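You operate a simulated robot arm through the tools that you are given. There is no shell and no other tool. Be economical: measure what you need, move in short steps, check, and stop when the job is done.

Carry out the task below with a simulated robot arm. There is one attempt and no reset: what you move stays moved.

TASK
Take the polish tin and leave it on the brown drip tray. Then take the tall green vase and leave it in the grey bowl.
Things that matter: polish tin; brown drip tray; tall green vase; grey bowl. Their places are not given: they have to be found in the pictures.

It is judged by the outcome, as a careful person would: the job done as asked, and still so three seconds after it is handed in. It fails if anything else is knocked over, pushed out of place, dropped, spilled or broken.

THE ROBOT
A 6-joint arm with a two-finger parallel gripper, fixed in place. Base frame: the origin is at the foot of the arm, x ahead of it, y to its left, z up; the work surface is at about z = 0. Lengths are in cm, angles in degrees, forces in N, time in s.
With the tool pointing down near the work surface it reaches from about 14 to 58 cm from the base axis. Its first joint turns from -66.0 to 66.0 degrees. Payload 2.1 kg.
Tool frame: the origin (TCP) lies between the finger pads and is the grasp point; the fingertips stand 3 cm ahead of it; z points along the fingers, y is the line along which they close. The gripper opens to 9.4 cm. The fingers are 2.8 cm wide and 1 cm thick; the gripper's body (5 by 9.6 cm) begins 5.5 cm behind the TCP.
Orientation is that of the tool frame in the base frame, as a unit quaternion [x, y, z, w]. With the fingers straight down and closing along the base's y, the tool's x points along the base's -x, its y along +y and its z along -z.

THE INTERFACE
- The arm moves only by the tool nudge_tool. Its argument "motion" is a list of rows, each a list of 6 numbers: the shift along the tool's x, y, z in mm, then the turn, a rotation vector about the tool's x, y, z in degrees. In form: [[tx, ty, tz, wx, wy, wz], ...]. A call has 1 to 12 rows; each row shifts and turns the commanded pose from where the row before left it, along the tool's axes as they then stand. "grip" is the closure, from 0 (fully open) to 1 (shut), set as the call begins (left out, the last holds). A row lasts 0.2 s, in which the tool goes at most 5 cm and 8.6 degrees; a call with a longer step from one row to the next is refused whole, and so is a gripper value outside its range. A pose out of reach is approached as far as the arm can. The call stops where the force on the tool passes 40 N (or 10 N more than at its start, if that is more) or the arm is blocked; 0.2 s more then pass. The fingers move at their own pace (about 7.2 cm/s each) and stop on an object; they squeeze with about 31 N. The grip force told is the motor's: it shows also when the fingers shut on nothing. Time passes only in rows, and 0.2 s behind the last, so rows that do not move let the fingers close. It gives the time, the measured TCP pose, the force on the tool (base axes), the opening and the grip force at its end, in the units of the frame above (readings bear some noise).
- Cameras (640 x 400 px; columns grow to the right, rows downward): "scene" is fixed at [3.7, -36.41, 47.87]; the picture's right is [0.90, -0.44, 0.00], its down [-0.27, -0.56, -0.78] and it looks along [0.34, 0.70, -0.62] (base axes); focal length 214 px, centre (320, 200). "wrist" rides on the gripper at [-3.7, 0, -5.8] in the tool frame; the picture's right is [0.00, -1.00, 0.00], its down [0.97, 0.00, -0.24] and it looks along [0.24, 0.00, 0.97] (tool axes); focal length 218 px, centre (320, 200).
- capture(camera): a new picture of that camera. No time passes.
- pixel_to_xyz(camera, pixels): for up to 12 pixels [column, row] of the newest picture of that camera ("zoom" is the newest enlarged one), the place [x, y, z] in the base frame of the surface seen there, good to about 0.3 cm. No time passes.
- enlarge(camera, box): a new picture of the part [left, top, right, bottom] of that camera's present view, enlarged. No time passes.
- close_job(): hands the job in; it is judged then, once.

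Work in short steps. Measure before you move; look again where a grasp or a placing could have gone wrong, and mend it. You have 80 turns and 38 pictures in all, the two below and enlarged ones among them. Open the gripper and draw the arm clear of the work before you hand the job in, unless the task says otherwise; then end with one line.

The tools are called after "Request:" as a command line: name --pt "numbers of a row" for each row, then --argument value for the rest, lists and objects as JSON in quotes. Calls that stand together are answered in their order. nudge_tool: Moves the arm, as the interface text tells. Its arguments: {"type":"object","properties":{"motion":{"type":"array"},"grip":{"type":"number"}},"required":["motion"]} The other tools are called the same way: capture (camera) takes a picture; pixel_to_xyz (camera, pixels) gives the place of the surface under pixels of a picture; enlarge (camera, box) takes an enlarged picture of a part of a camera's view; close_job () hands the job in.

At the start:

```text
t: 0.0
eef_pos: [29.32, 17.36, 34.31]
tool_rot: [0.001, 1.0, -0.001, 0.002]
ft_force: [-0.6, 0.5, 0.0]
grip_width: 9.39
grasp_force: 0.1
```

scene: 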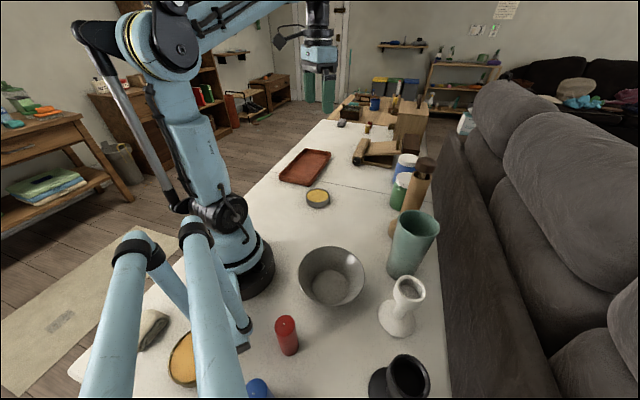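
wrist: 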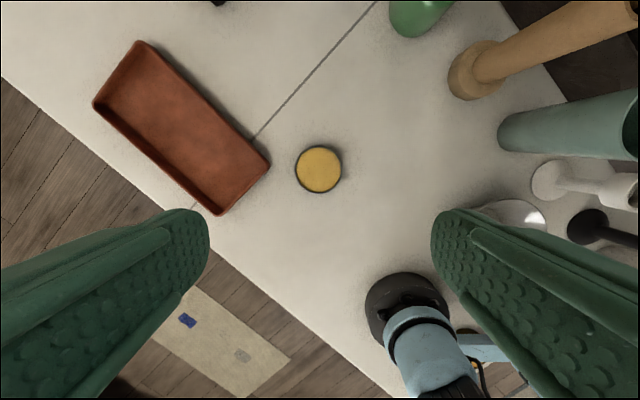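

The scene shows a small yellow tin at (318,198), the brown tray at (305,167), the green vase at (412,245) and the grey bowl at (332,277). I'll measure them and look closer.

Request:
pixel_to_xyz --camera "scene" --pixels '[[318, 193], [318, 205], [307, 197], [329, 197], [305, 167], [332, 290], [300, 270], [364, 270], [332, 250], [416, 222], [405, 275], [183, 360]]'

Request:
pixel_to_xyz --camera "wrist" --pixels '[[319, 169], [297, 169], [342, 169], [319, 147], [319, 192], [140, 42], [268, 165], [218, 214], [95, 103], [180, 125]]'

Request:
enlarge --camera "scene" --box '[260, 130, 460, 330]'

```text
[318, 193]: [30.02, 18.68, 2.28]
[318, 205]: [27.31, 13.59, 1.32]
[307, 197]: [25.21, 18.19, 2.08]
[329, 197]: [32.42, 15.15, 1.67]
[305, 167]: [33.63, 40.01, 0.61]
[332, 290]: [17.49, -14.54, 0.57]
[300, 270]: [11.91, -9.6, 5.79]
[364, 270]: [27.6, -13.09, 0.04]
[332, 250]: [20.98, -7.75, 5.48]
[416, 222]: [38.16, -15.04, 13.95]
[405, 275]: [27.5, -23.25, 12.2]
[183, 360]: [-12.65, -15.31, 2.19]
```

```text
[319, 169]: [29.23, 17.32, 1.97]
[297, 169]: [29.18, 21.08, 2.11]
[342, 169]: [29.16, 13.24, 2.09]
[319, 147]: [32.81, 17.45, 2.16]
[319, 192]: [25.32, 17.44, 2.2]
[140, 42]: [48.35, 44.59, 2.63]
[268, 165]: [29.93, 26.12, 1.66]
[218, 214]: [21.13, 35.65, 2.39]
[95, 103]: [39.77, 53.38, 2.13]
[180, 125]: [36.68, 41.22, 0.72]
```

```text
2.00 times, centred on (360, 230) of scene
```

zoom: 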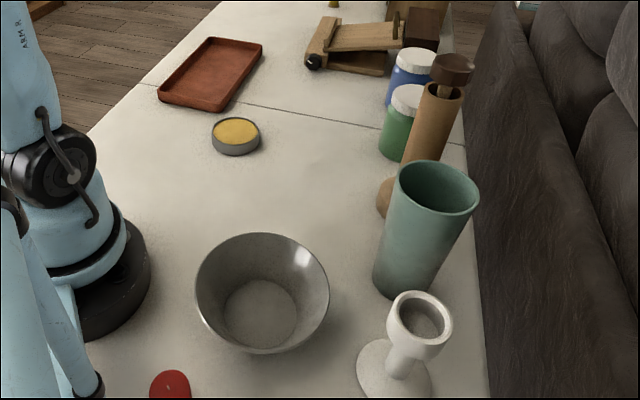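

The tin is about 7.8 cm wide and 2.1 cm high at (29.2, 17.3). The tray's centre is about (34.8, 39.9), with its long axis at 45°. I'll turn the tool 45° so it closes along the tray's long axis, and come down partway.

Request:
nudge_tool --pt "0 0 30 0 0 7.5" --pt "0 0 30 0 0 7.5" --pt "0 0 30 0 0 7.5" --pt "0 0 30 0 0 7.5" --pt "0 0 30 0 0 7.5" --pt "0 0 30 0 0 7.5" --pt "0 0 20 0 0 0" --pt "0 0 0 0 0 0" --grip 0

Request:
capture --camera "wrist"

```text
t: 1.8
eef_pos: [29.17, 17.44, 14.68]
tool_rot: [0.383, 0.924, 0.0, 0.002]
ft_force: [1.0, -0.5, -0.2]
grip_width: 9.4
grasp_force: 0.2
```

```text
34 pictures are left
```

wrist: 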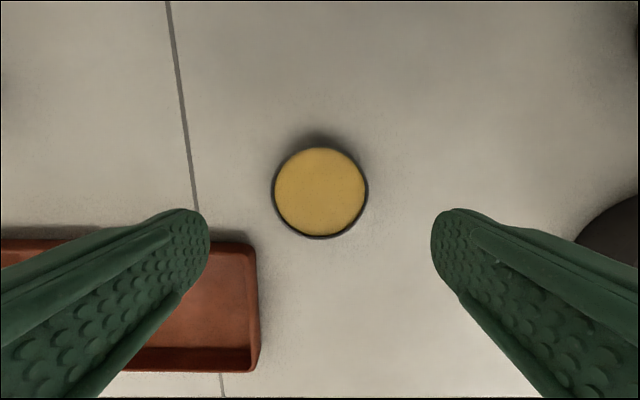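

The tray edge is close to where the left finger will come down, so I measure that clearance and the tin's rim.

Request:
pixel_to_xyz --camera "wrist" --pixels '[[320, 192], [273, 192], [367, 192], [320, 149], [320, 237], [256, 246], [230, 242], [210, 240], [258, 368]]'

```text
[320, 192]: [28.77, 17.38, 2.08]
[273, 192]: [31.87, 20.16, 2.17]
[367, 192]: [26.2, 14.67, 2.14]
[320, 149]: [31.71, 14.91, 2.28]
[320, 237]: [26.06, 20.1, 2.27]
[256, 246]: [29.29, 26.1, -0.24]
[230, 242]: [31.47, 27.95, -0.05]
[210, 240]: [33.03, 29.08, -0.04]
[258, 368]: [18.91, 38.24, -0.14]
```

The tin's centre is (29.0, 17.4) and the tray is about 4 cm clear of the finger. I'll descend to about z 3.5.

Request:
nudge_tool --pt "1 -1 25 0 0 0" --pt "0 0 25 0 0 0" --pt "0 0 25 0 0 0" --pt "0 0 20 0 0 0" --pt "0 0 13 0 0 0" --pt "0 0 0 0 0 0" --pt "0 0 0 0 0 0" --grip 0

Request:
capture --camera "wrist"

```text
t: 3.4
eef_pos: [29.08, 17.44, 3.76]
tool_rot: [0.384, 0.923, 0.0, 0.002]
ft_force: [0.6, 0.1, 0.1]
grip_width: 9.4
grasp_force: 0.0
```

```text
33 pictures are left
```

wrist: 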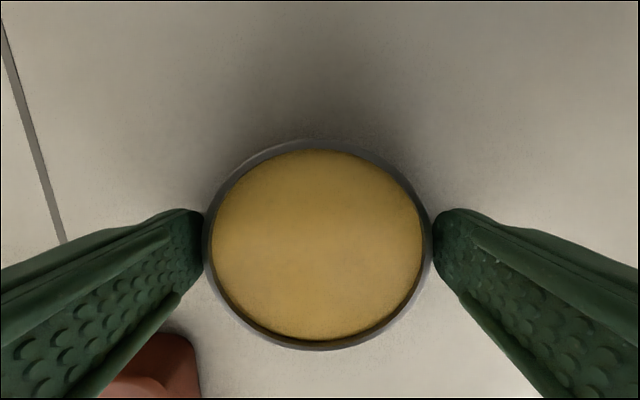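

The tin sits centred between the fingers. I lower it another 3 mm and close.

Request:
nudge_tool --pt "0 0 3 0 0 0" --pt "0 0 0 0 0 0"

Request:
nudge_tool --pt "0 0 0 0 0 0" --pt "0 0 0 0 0 0" --pt "0 0 0 0 0 0" --grip 1

Request:
nudge_tool --pt "0 0 -15 0 0 0" --pt "0 0 -25 0 0 0" --pt "0 0 -25 0 0 0" --pt "0 0 0 0 0 0"

Request:
capture --camera "wrist"

```text
t: 4.0
eef_pos: [29.08, 17.51, 3.32]
tool_rot: [0.383, 0.924, 0.0, 0.002]
ft_force: [-0.8, -0.1, 0.4]
grip_width: 9.4
grasp_force: 0.0
```

```text
t: 4.8
eef_pos: [29.07, 17.47, 3.24]
tool_rot: [0.384, 0.923, 0.0, 0.002]
ft_force: [0.1, -0.6, -0.6]
grip_width: 8.21
grasp_force: 31.3
```

```text
t: 5.8
eef_pos: [29.3, 17.43, 9.73]
tool_rot: [0.383, 0.924, 0.0, 0.002]
ft_force: [0.3, 0.2, -0.8]
grip_width: 8.22
grasp_force: 30.9
```

```text
32 pictures are left
```

wrist: 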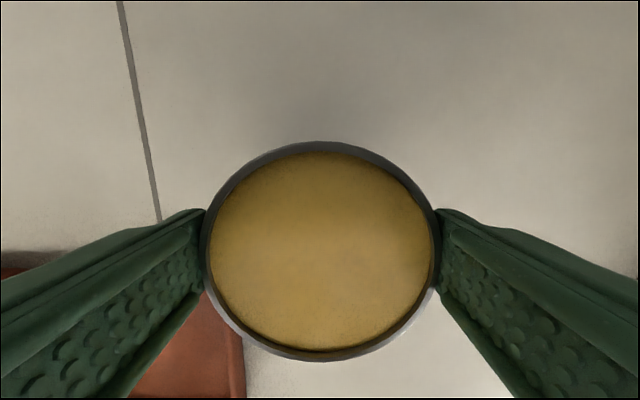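

The tin is held (8.2 cm, 31 N). I move it level to above the tray's centre.

Request:
nudge_tool --pt "20 33 0 0 0 0" --pt "20 33 0 0 0 0" --pt "20 33 0 0 0 0" --pt "20 33 0 0 0 0" --pt "20 33 0 0 0 0" --pt "20 32 0 0 0 0" --pt "0 0 0 0 0 0" --pt "0 0 0 0 0 0"

Request:
capture --camera "wrist"

Request:
enlarge --camera "scene" --box '[240, 100, 400, 220]'

```text
t: 7.6
eef_pos: [34.53, 39.81, 9.84]
tool_rot: [0.384, 0.923, 0.0, 0.002]
ft_force: [-0.6, -0.3, -1.7]
grip_width: 8.19
grasp_force: 31.1
```

```text
31 pictures are left
```

wrist: 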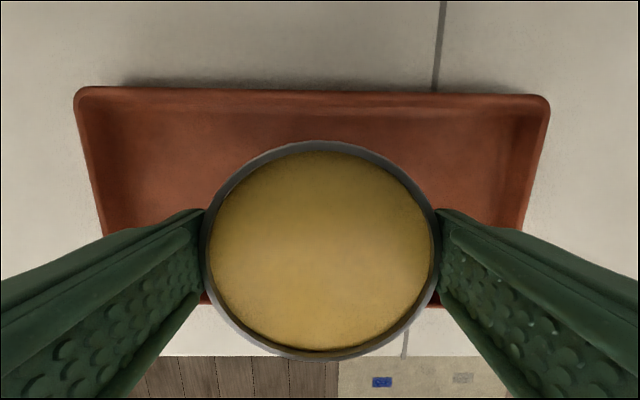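

```text
3.33 times, centred on (320, 160) of scene
```

zoom: 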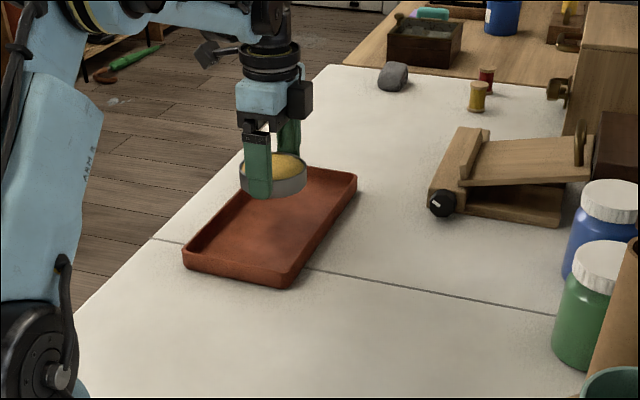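

I check how well it's centred across the tray.

Request:
pixel_to_xyz --camera "wrist" --pixels '[[320, 93], [250, 92], [206, 302], [440, 305], [80, 90], [548, 98], [320, 125], [320, 140]]'

```text
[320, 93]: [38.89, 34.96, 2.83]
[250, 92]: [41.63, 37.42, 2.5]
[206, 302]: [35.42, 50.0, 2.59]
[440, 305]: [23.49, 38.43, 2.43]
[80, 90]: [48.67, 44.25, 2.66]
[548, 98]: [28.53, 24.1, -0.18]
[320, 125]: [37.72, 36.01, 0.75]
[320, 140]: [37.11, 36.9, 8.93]
```

It's well centred: tool-x 3.73 against 3.78 for the tray's middle. The tray floor is at about 0.7, so the tin should touch down at TCP z of about 4.0. I lower it gently.

Request:
nudge_tool --pt "0 0 20 0 0 0" --pt "0 0 20 0 0 0" --pt "0 0 12 0 0 0" --pt "0 0 2 0 0 0" --pt "0 0 2 0 0 0" --pt "0 0 0 0 0 0"

```text
t: 9.0
eef_pos: [34.81, 39.83, 4.23]
tool_rot: [0.384, 0.923, -0.001, 0.002]
ft_force: [0.1, 0.7, -0.9]
grip_width: 8.21
grasp_force: 30.8
```

Request:
nudge_tool --pt "0 0 1 0 0 0" --pt "0 0 1 0 0 0" --pt "0 0 0 0 0 0"

```text
t: 9.8
eef_pos: [34.73, 39.8, 3.99]
tool_rot: [0.384, 0.923, 0.001, 0.002]
ft_force: [-0.3, -0.4, -1.6]
grip_width: 8.22
grasp_force: 31.1
```

No contact yet, so I go down a millimetre at a time.

Request:
nudge_tool --pt "0 0 1 0 0 0" --pt "0 0 1 0 0 0" --pt "0 0 0 0 0 0"

```text
t: 10.6
eef_pos: [34.69, 39.67, 3.97]
tool_rot: [0.383, 0.924, 0.001, 0.001]
ft_force: [-0.7, 0.6, 22.8]
grip_width: 8.19
grasp_force: 31.3
```

Contact at 22.8 N. I back off 1 mm, open, and rise.

Request:
nudge_tool --pt "0 0 -1 0 0 0" --pt "0 0 0 0 0 0"

Request:
nudge_tool --pt "0 0 0 0 0 0" --pt "0 0 0 0 0 0" --pt "0 0 -10 0 0 0" --pt "0 0 -25 0 0 0" --pt "0 0 -40 0 0 0" --pt "0 0 -40 0 0 0" --pt "0 0 -40 0 0 0" --pt "0 0 0 0 0 0" --grip 0

Request:
capture --camera "wrist"

Request:
enlarge --camera "scene" --box '[270, 180, 470, 390]'

```text
t: 11.2
eef_pos: [34.66, 39.69, 4.0]
tool_rot: [0.384, 0.923, 0.0, 0.002]
ft_force: [1.0, 0.5, 6.2]
grip_width: 8.19
grasp_force: 31.3
```

```text
t: 13.0
eef_pos: [34.58, 39.92, 19.5]
tool_rot: [0.385, 0.923, 0.0, 0.001]
ft_force: [0.4, -0.2, -0.5]
grip_width: 9.38
grasp_force: 0.1
```

```text
29 pictures are left
```

wrist: 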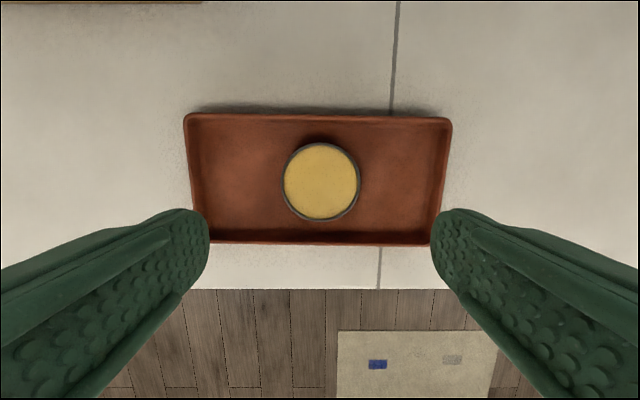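

```text
1.90 times, centred on (370, 285) of scene
```

zoom: 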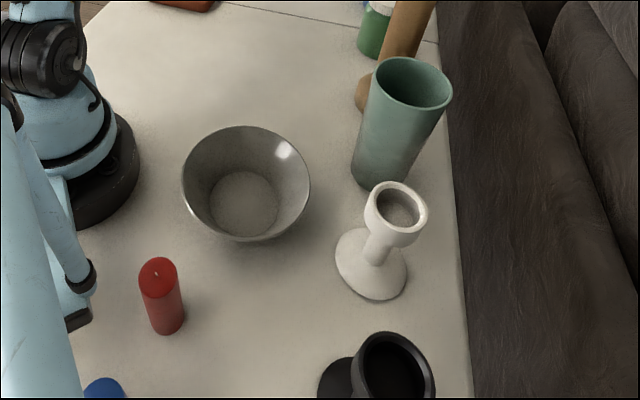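

The tin is in the tray. Next I measure the vase, the bowl and the neighbouring objects.

Request:
pixel_to_xyz --camera "zoom" --pixels '[[376, 88], [452, 92], [412, 60], [410, 108], [365, 187], [352, 165], [378, 192], [367, 207], [428, 210], [396, 182], [363, 95], [337, 240]]'

Request:
pixel_to_xyz --camera "zoom" --pixels '[[183, 185], [310, 190], [247, 127], [243, 237], [245, 205], [245, 175], [245, 228], [213, 205], [280, 205], [408, 285], [420, 85]]'

```text
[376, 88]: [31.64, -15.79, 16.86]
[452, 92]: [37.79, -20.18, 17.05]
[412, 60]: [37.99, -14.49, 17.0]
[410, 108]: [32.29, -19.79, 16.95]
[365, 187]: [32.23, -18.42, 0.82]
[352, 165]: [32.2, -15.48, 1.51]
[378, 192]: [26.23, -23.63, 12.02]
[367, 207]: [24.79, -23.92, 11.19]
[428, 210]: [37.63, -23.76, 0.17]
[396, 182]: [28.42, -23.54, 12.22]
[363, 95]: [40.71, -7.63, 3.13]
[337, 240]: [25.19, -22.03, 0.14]
```

```text
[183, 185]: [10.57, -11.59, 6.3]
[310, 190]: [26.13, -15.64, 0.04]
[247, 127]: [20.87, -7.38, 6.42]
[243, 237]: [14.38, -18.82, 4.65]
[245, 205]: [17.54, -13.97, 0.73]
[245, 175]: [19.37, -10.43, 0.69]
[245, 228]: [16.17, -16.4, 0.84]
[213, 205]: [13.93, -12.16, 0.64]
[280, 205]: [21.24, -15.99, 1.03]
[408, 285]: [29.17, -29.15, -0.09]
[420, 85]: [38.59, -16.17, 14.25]
```

The vase's rim is centred near (34.9, -17.6) at z 17, and the bowl's floor is near (17.6, -13.6). I rise and swing round high up, to look down over the vase.

Request:
nudge_tool --pt "-17.5 -28.8 -22 0 0 0" --pt "-17.5 -28.8 -22 0 0 0" --pt "-17.5 -28.8 -22 0 0 0" --pt "-17.5 -28.8 -22 0 0 0" --pt "-17.5 -28.8 -22 0 0 0" --pt "-17.5 -28.8 -22 0 0 0" --pt "-17.5 -28.8 -22 0 0 0" --pt "0 0 0 0 0 0"

Request:
nudge_tool --pt "-32.1 -22.9 0 0 0 0" --pt "-32.1 -22.9 0 0 0 0" --pt "-32.1 -22.9 0 0 0 0" --pt "-32.1 -22.9 0 0 0 0" --pt "-32.1 -22.9 0 0 0 0" --pt "-32.1 -22.9 0 0 0 0" --pt "-32.1 -22.9 0 0 0 0" --pt "-32.1 -22.9 0 0 0 0" --pt "-32.1 -22.9 0 0 0 0" --pt "0 0 0 0 0 0"

Request:
nudge_tool --pt "0 0 0 0 0 8" --pt "0 0 0 0 0 8" --pt "0 0 0 0 0 8" --pt "0 0 0 0 0 8" --pt "0 0 0 0 0 8" --pt "0 0 0 0 0 8" --pt "0 0 0 0 0 8" --pt "0 0 0 0 0 8" --pt "0 0 0 0 0 8" --pt "0 0 0 0 0 8" --pt "0 0 0 0 0 8" --pt "0 0 0 0 0 2"

Request:
capture --camera "wrist"

```text
t: 14.8
eef_pos: [28.93, 17.15, 34.74]
tool_rot: [0.383, 0.924, 0.0, 0.001]
ft_force: [-0.7, -0.3, -0.1]
grip_width: 9.37
grasp_force: 0.0
```

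```text
t: 17.0
eef_pos: [34.91, -18.21, 34.7]
tool_rot: [0.383, 0.924, 0.001, 0.001]
ft_force: [-0.1, -0.4, 0.2]
grip_width: 9.37
grasp_force: 0.1
```

```text
t: 19.6
eef_pos: [34.88, -18.05, 34.91]
tool_rot: [0.925, 0.381, 0.002, 0.0]
ft_force: [1.2, 0.3, -0.1]
grip_width: 9.43
grasp_force: 0.1
```

```text
27 pictures are left
```

wrist: 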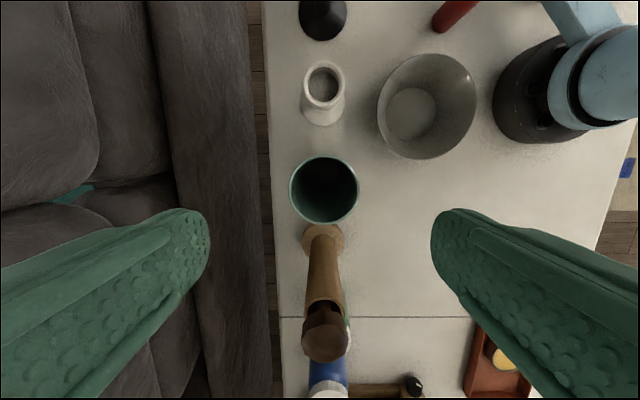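

From above, the vase rim runs over columns 290–358 and rows 155–222, with the mill just below it and the sofa arm to the left. I measure these.

Request:
pixel_to_xyz --camera "wrist" --pixels '[[291, 190], [357, 190], [324, 158], [324, 221], [325, 227], [304, 340], [327, 310], [345, 330], [260, 190], [235, 190], [323, 97], [324, 62]]'

Request:
pixel_to_xyz --camera "wrist" --pixels '[[379, 105], [475, 100], [427, 56], [427, 157], [412, 113], [388, 113], [435, 113], [412, 90], [412, 136], [324, 190], [322, 300]]'

```text
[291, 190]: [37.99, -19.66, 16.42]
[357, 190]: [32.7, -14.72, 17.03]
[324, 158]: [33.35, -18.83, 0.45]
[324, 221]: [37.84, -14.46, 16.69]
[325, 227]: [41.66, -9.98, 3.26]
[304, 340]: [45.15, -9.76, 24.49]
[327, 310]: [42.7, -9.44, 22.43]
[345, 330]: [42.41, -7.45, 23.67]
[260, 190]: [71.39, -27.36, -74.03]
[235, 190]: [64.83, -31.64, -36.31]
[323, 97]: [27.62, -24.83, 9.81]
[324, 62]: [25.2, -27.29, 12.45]
```

```text
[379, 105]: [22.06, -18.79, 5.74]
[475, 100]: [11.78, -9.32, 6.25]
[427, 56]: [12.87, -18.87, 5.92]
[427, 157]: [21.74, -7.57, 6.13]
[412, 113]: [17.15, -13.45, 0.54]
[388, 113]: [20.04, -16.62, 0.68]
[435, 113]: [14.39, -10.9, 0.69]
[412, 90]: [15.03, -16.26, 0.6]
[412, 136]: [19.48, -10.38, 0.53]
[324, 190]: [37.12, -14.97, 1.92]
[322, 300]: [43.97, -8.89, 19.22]
```

The vase centre is about (35.15, -17.3). The mill is about 10 cm away along tool x, and the finger sides are clear. I align and come down to tips just above the rim to check.

Request:
nudge_tool --pt "3.6 -1.7 20 0 0 0" --pt "3.6 -1.7 25 0 0 0" --pt "0 0 25 0 0 0" --pt "0 0 25 0 0 0" --pt "0 0 20 0 0 0" --pt "0 0 15 0 0 0" --pt "0 0 0 0 0 0" --pt "0 0 0 0 0 0" --grip 0

Request:
capture --camera "wrist"

Request:
enlarge --camera "scene" --box '[320, 110, 500, 310]'

```text
t: 21.4
eef_pos: [35.12, -17.43, 21.93]
tool_rot: [0.924, 0.381, 0.002, 0.001]
ft_force: [-0.4, -0.1, -0.3]
grip_width: 9.38
grasp_force: 0.2
```

```text
26 pictures are left
```

wrist: 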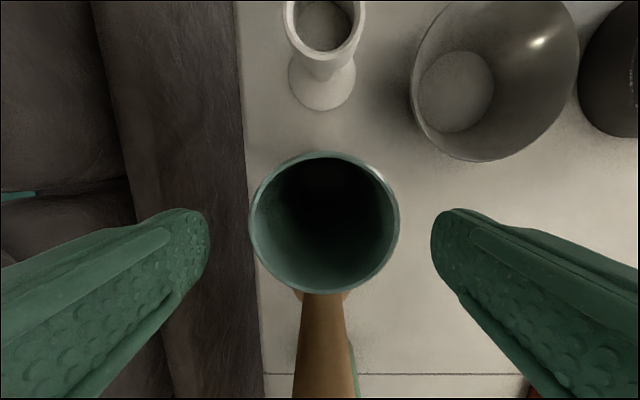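

```text
2.00 times, centred on (410, 210) of scene
```

zoom: 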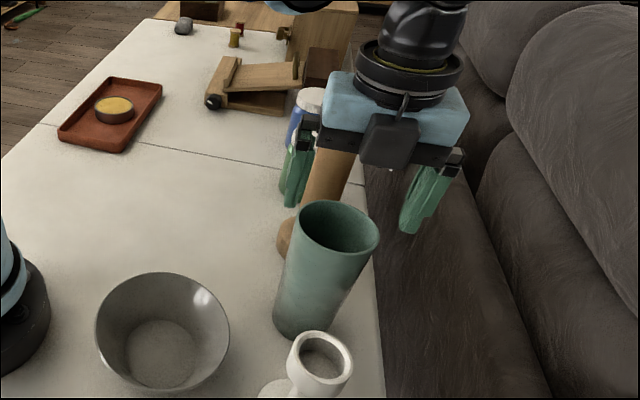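

The vase rim covers columns 249–400 here, centred slightly right. I measure the rim before descending.

Request:
pixel_to_xyz --camera "wrist" --pixels '[[251, 222], [398, 222], [325, 154], [325, 291], [252, 215], [397, 215]]'

```text
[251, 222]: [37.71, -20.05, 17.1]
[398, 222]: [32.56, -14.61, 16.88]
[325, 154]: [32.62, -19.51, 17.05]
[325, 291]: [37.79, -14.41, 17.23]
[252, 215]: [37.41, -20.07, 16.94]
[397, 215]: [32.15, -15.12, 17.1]
```

The rim centre is (35.15, -17.2), about 2 mm off the tool. I correct for that and lower to z of about 13.

Request:
nudge_tool --pt "1.8 -1.5 5 0 0 0" --pt "0 0 15 0 0 0" --pt "0 0 15 0 0 0" --pt "0 0 15 0 0 0" --pt "0 0 15 0 0 0" --pt "0 0 15 0 0 0" --pt "0 0 8 0 0 0" --pt "0 0 0 0 0 0"

Request:
capture --camera "wrist"

Request:
enlarge --camera "scene" --box '[320, 110, 500, 310]'

```text
t: 23.2
eef_pos: [35.06, -17.08, 12.98]
tool_rot: [0.924, 0.382, 0.002, 0.001]
ft_force: [-0.2, 0.4, 0.3]
grip_width: 9.36
grasp_force: 0.1
```

```text
24 pictures are left
```

wrist: 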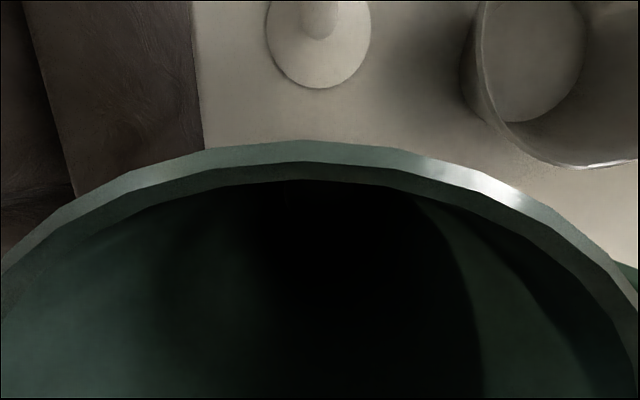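

```text
2.00 times, centred on (410, 210) of scene
```

zoom: 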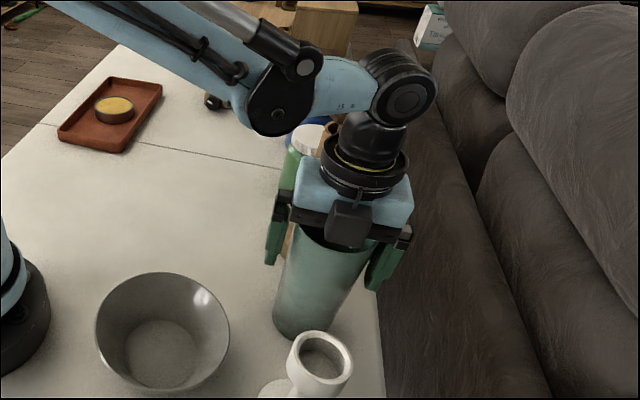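

The fingers straddle the vase. I close.

Request:
nudge_tool --pt "0 0 0 0 0 0" --pt "0 0 0 0 0 0" --pt "0 0 0 0 0 0" --pt "0 0 0 0 0 0" --grip 1

Request:
nudge_tool --pt "0 0 -5 0 0 0" --pt "0 0 -10 0 0 0" --pt "0 0 -15 0 0 0" --pt "0 0 0 0 0 0"

Request:
enlarge --camera "scene" --box '[320, 110, 500, 310]'

```text
t: 24.2
eef_pos: [35.17, -17.2, 12.88]
tool_rot: [0.924, 0.382, 0.002, 0.002]
ft_force: [0.4, -0.4, -0.3]
grip_width: 7.92
grasp_force: 31.1
```

```text
t: 25.2
eef_pos: [35.28, -17.13, 16.04]
tool_rot: [0.924, 0.382, 0.001, 0.001]
ft_force: [-0.8, 1.0, -1.4]
grip_width: 7.9
grasp_force: 31.0
```

```text
2.00 times, centred on (410, 210) of scene
```

zoom: 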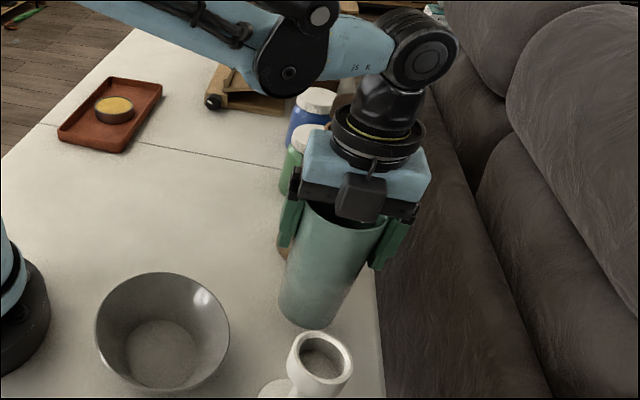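

The vase came up cleanly. I raise it another 10 cm, then carry it over the bowl's centre at (17.2, -13.55).

Request:
nudge_tool --pt "0 0 -25 0 0 0" --pt "0 0 -25 0 0 0" --pt "0 0 -25 0 0 0" --pt "0 0 -25 0 0 0" --pt "0 0 0 0 0 0"

Request:
nudge_tool --pt "-10 -15 0 0 0 0" --pt "-17 -25 0 0 0 0" --pt "-17 -25 0 0 0 0" --pt "-17 -25 0 0 0 0" --pt "-17 -25 0 0 0 0" --pt "-14 -22 0 0 0 0" --pt "-9.5 -16 0 0 0 0" --pt "0 0 0 0 0 0" --pt "0 0 0 0 0 0"

Request:
capture --camera "scene"

Request:
capture --camera "wrist"

```text
t: 26.4
eef_pos: [35.27, -17.34, 26.07]
tool_rot: [0.924, 0.382, 0.001, 0.001]
ft_force: [0.3, -0.1, -1.5]
grip_width: 7.9
grasp_force: 31.2
```

```text
t: 28.4
eef_pos: [17.19, -13.49, 26.15]
tool_rot: [0.924, 0.382, 0.002, 0.002]
ft_force: [-0.2, -0.2, -2.0]
grip_width: 7.91
grasp_force: 31.3
```

```text
21 pictures are left
```

scene: 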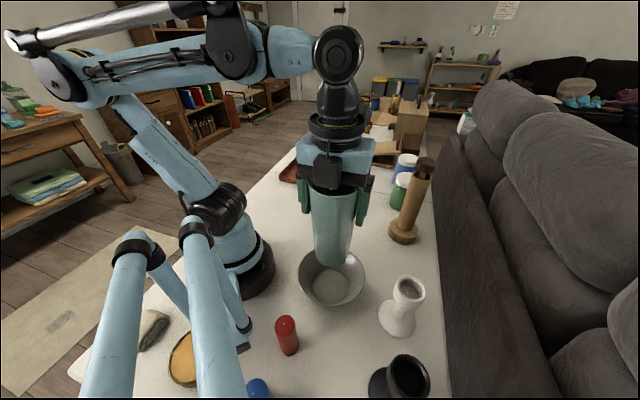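

```text
20 pictures are left
```

wrist: 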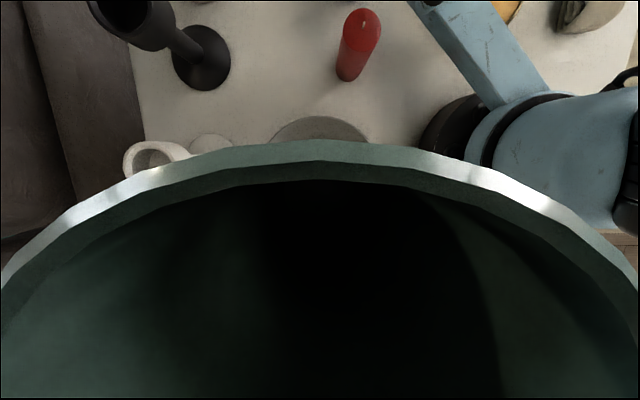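

The vase hangs upright over the bowl. I expect it to touch at TCP z of about 13.5, so I lower to 15.2 and look.

Request:
nudge_tool --pt "0 0 20 0 0 0" --pt "0 0 20 0 0 0" --pt "0 0 20 0 0 0" --pt "0 0 20 0 0 0" --pt "0 0 15 0 0 0" --pt "0 0 10 0 0 0" --pt "0 0 4 0 0 0" --pt "0 0 0 0 0 0"

Request:
enlarge --camera "scene" --box '[240, 150, 440, 330]'

```text
t: 30.2
eef_pos: [17.12, -13.33, 15.1]
tool_rot: [0.924, 0.383, 0.002, 0.001]
ft_force: [-0.5, -0.2, -2.2]
grip_width: 7.92
grasp_force: 31.0
```

```text
2.22 times, centred on (340, 240) of scene
```

zoom: 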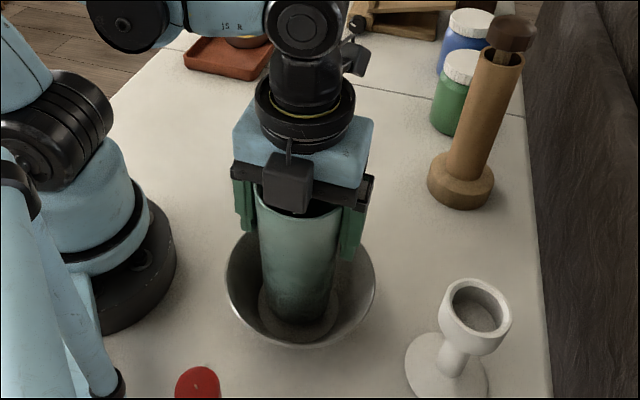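

It's centred in the bowl. I come down slowly to contact.

Request:
nudge_tool --pt "0 0 5 0 0 0" --pt "0 0 4 0 0 0" --pt "0 0 2 0 0 0" --pt "0 0 1 0 0 0" --pt "0 0 0 0 0 0"

Request:
nudge_tool --pt "0 0 1 0 0 0" --pt "0 0 1 0 0 0" --pt "0 0 0 0 0 0"

```text
t: 31.4
eef_pos: [17.21, -13.5, 13.99]
tool_rot: [0.924, 0.381, 0.001, 0.002]
ft_force: [-0.1, -0.1, -1.8]
grip_width: 7.91
grasp_force: 31.3
```

```text
t: 32.2
eef_pos: [17.31, -13.4, 13.79]
tool_rot: [0.924, 0.382, 0.001, 0.001]
ft_force: [-0.6, -0.1, -1.7]
grip_width: 7.9
grasp_force: 31.3
```

Request:
nudge_tool --pt "0 0 1 0 0 0" --pt "0 0 1 0 0 0" --pt "0 0 0 0 0 0"

```text
t: 33.0
eef_pos: [17.26, -13.47, 13.55]
tool_rot: [0.924, 0.382, 0.002, 0.002]
ft_force: [0.2, -4.7, 23.1]
grip_width: 7.9
grasp_force: 30.6
```

Contact at 23 N. I ease off 1 mm and then open without moving.

Request:
nudge_tool --pt "0 0 -0.7 0 0 0" --pt "0 0 0 0 0 0"

Request:
nudge_tool --pt "0 0 0 0 0 0" --pt "0 0 0 0 0 0" --pt "0 0 0 0 0 0" --grip 0

Request:
enlarge --camera "scene" --box '[240, 150, 440, 330]'

```text
t: 33.6
eef_pos: [17.34, -13.44, 13.54]
tool_rot: [0.924, 0.382, 0.002, 0.001]
ft_force: [1.3, -4.5, 19.6]
grip_width: 7.92
grasp_force: 31.3
```

```text
t: 34.4
eef_pos: [17.18, -13.39, 13.59]
tool_rot: [0.924, 0.382, 0.001, 0.002]
ft_force: [-0.4, 0.6, -0.3]
grip_width: 9.39
grasp_force: 0.2
```

```text
2.22 times, centred on (340, 240) of scene
```

zoom: 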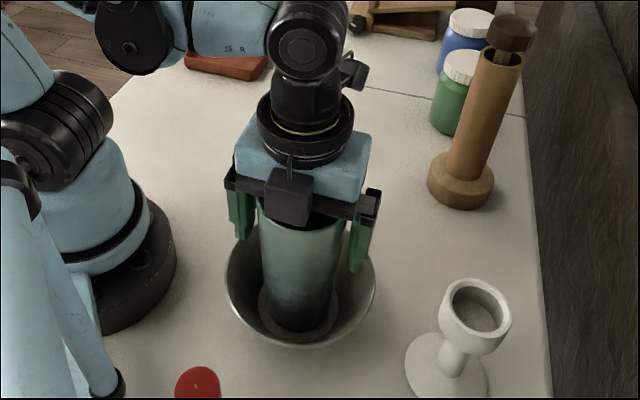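

The vase stands upright with the fingers free on both sides. I rise straight up.

Request:
nudge_tool --pt "0 0 -10 0 0 0" --pt "0 0 -20 0 0 0" --pt "0 0 -30 0 0 0" --pt "0 0 -30 0 0 0" --pt "0 0 -30 0 0 0" --pt "0 0 -30 0 0 0" --pt "0 0 0 0 0 0" --pt "0 0 0 0 0 0"

Request:
capture --camera "scene"

```text
t: 36.2
eef_pos: [17.11, -13.5, 28.6]
tool_rot: [0.925, 0.381, 0.001, 0.001]
ft_force: [-0.3, 0.3, 0.6]
grip_width: 9.39
grasp_force: 0.1
```

```text
17 pictures are left
```

scene: 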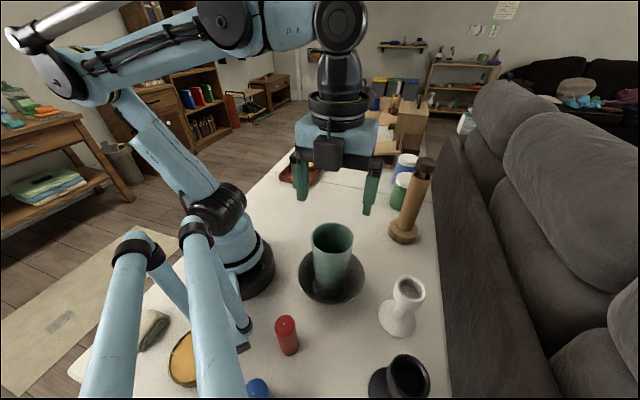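

The vase is upright in the bowl. I move the arm away to the side and take a final look.

Request:
nudge_tool --pt "0 0 -30 0 0 0" --pt "35 -7 -10 0 0 0" --pt "35 -7 0 0 0 0" --pt "35 -7 0 0 0 0" --pt "35 -7 0 0 0 0" --pt "35 -7 0 0 0 0" --pt "0 0 0 0 0 0"

Request:
capture --camera "scene"

```text
t: 37.8
eef_pos: [27.42, 1.48, 32.83]
tool_rot: [0.924, 0.382, 0.002, 0.001]
ft_force: [0.3, 0.5, 0.1]
grip_width: 9.41
grasp_force: 0.1
```

```text
16 pictures are left
```

scene: 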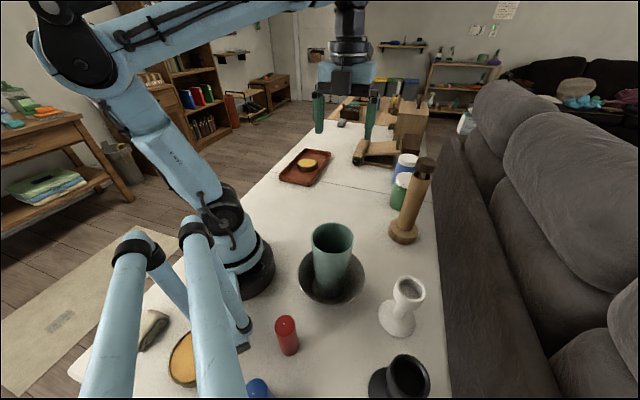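

The tin is on the tray at (307,163), the vase stands in the bowl at (332,260), nothing else has moved, and the arm is clear. I hand the job in.

Request:
close_job

```text
The job is handed in.
```

The polish tin is on the brown drip tray and the tall green vase is standing upright in the grey bowl; nothing else in the last picture looked moved.
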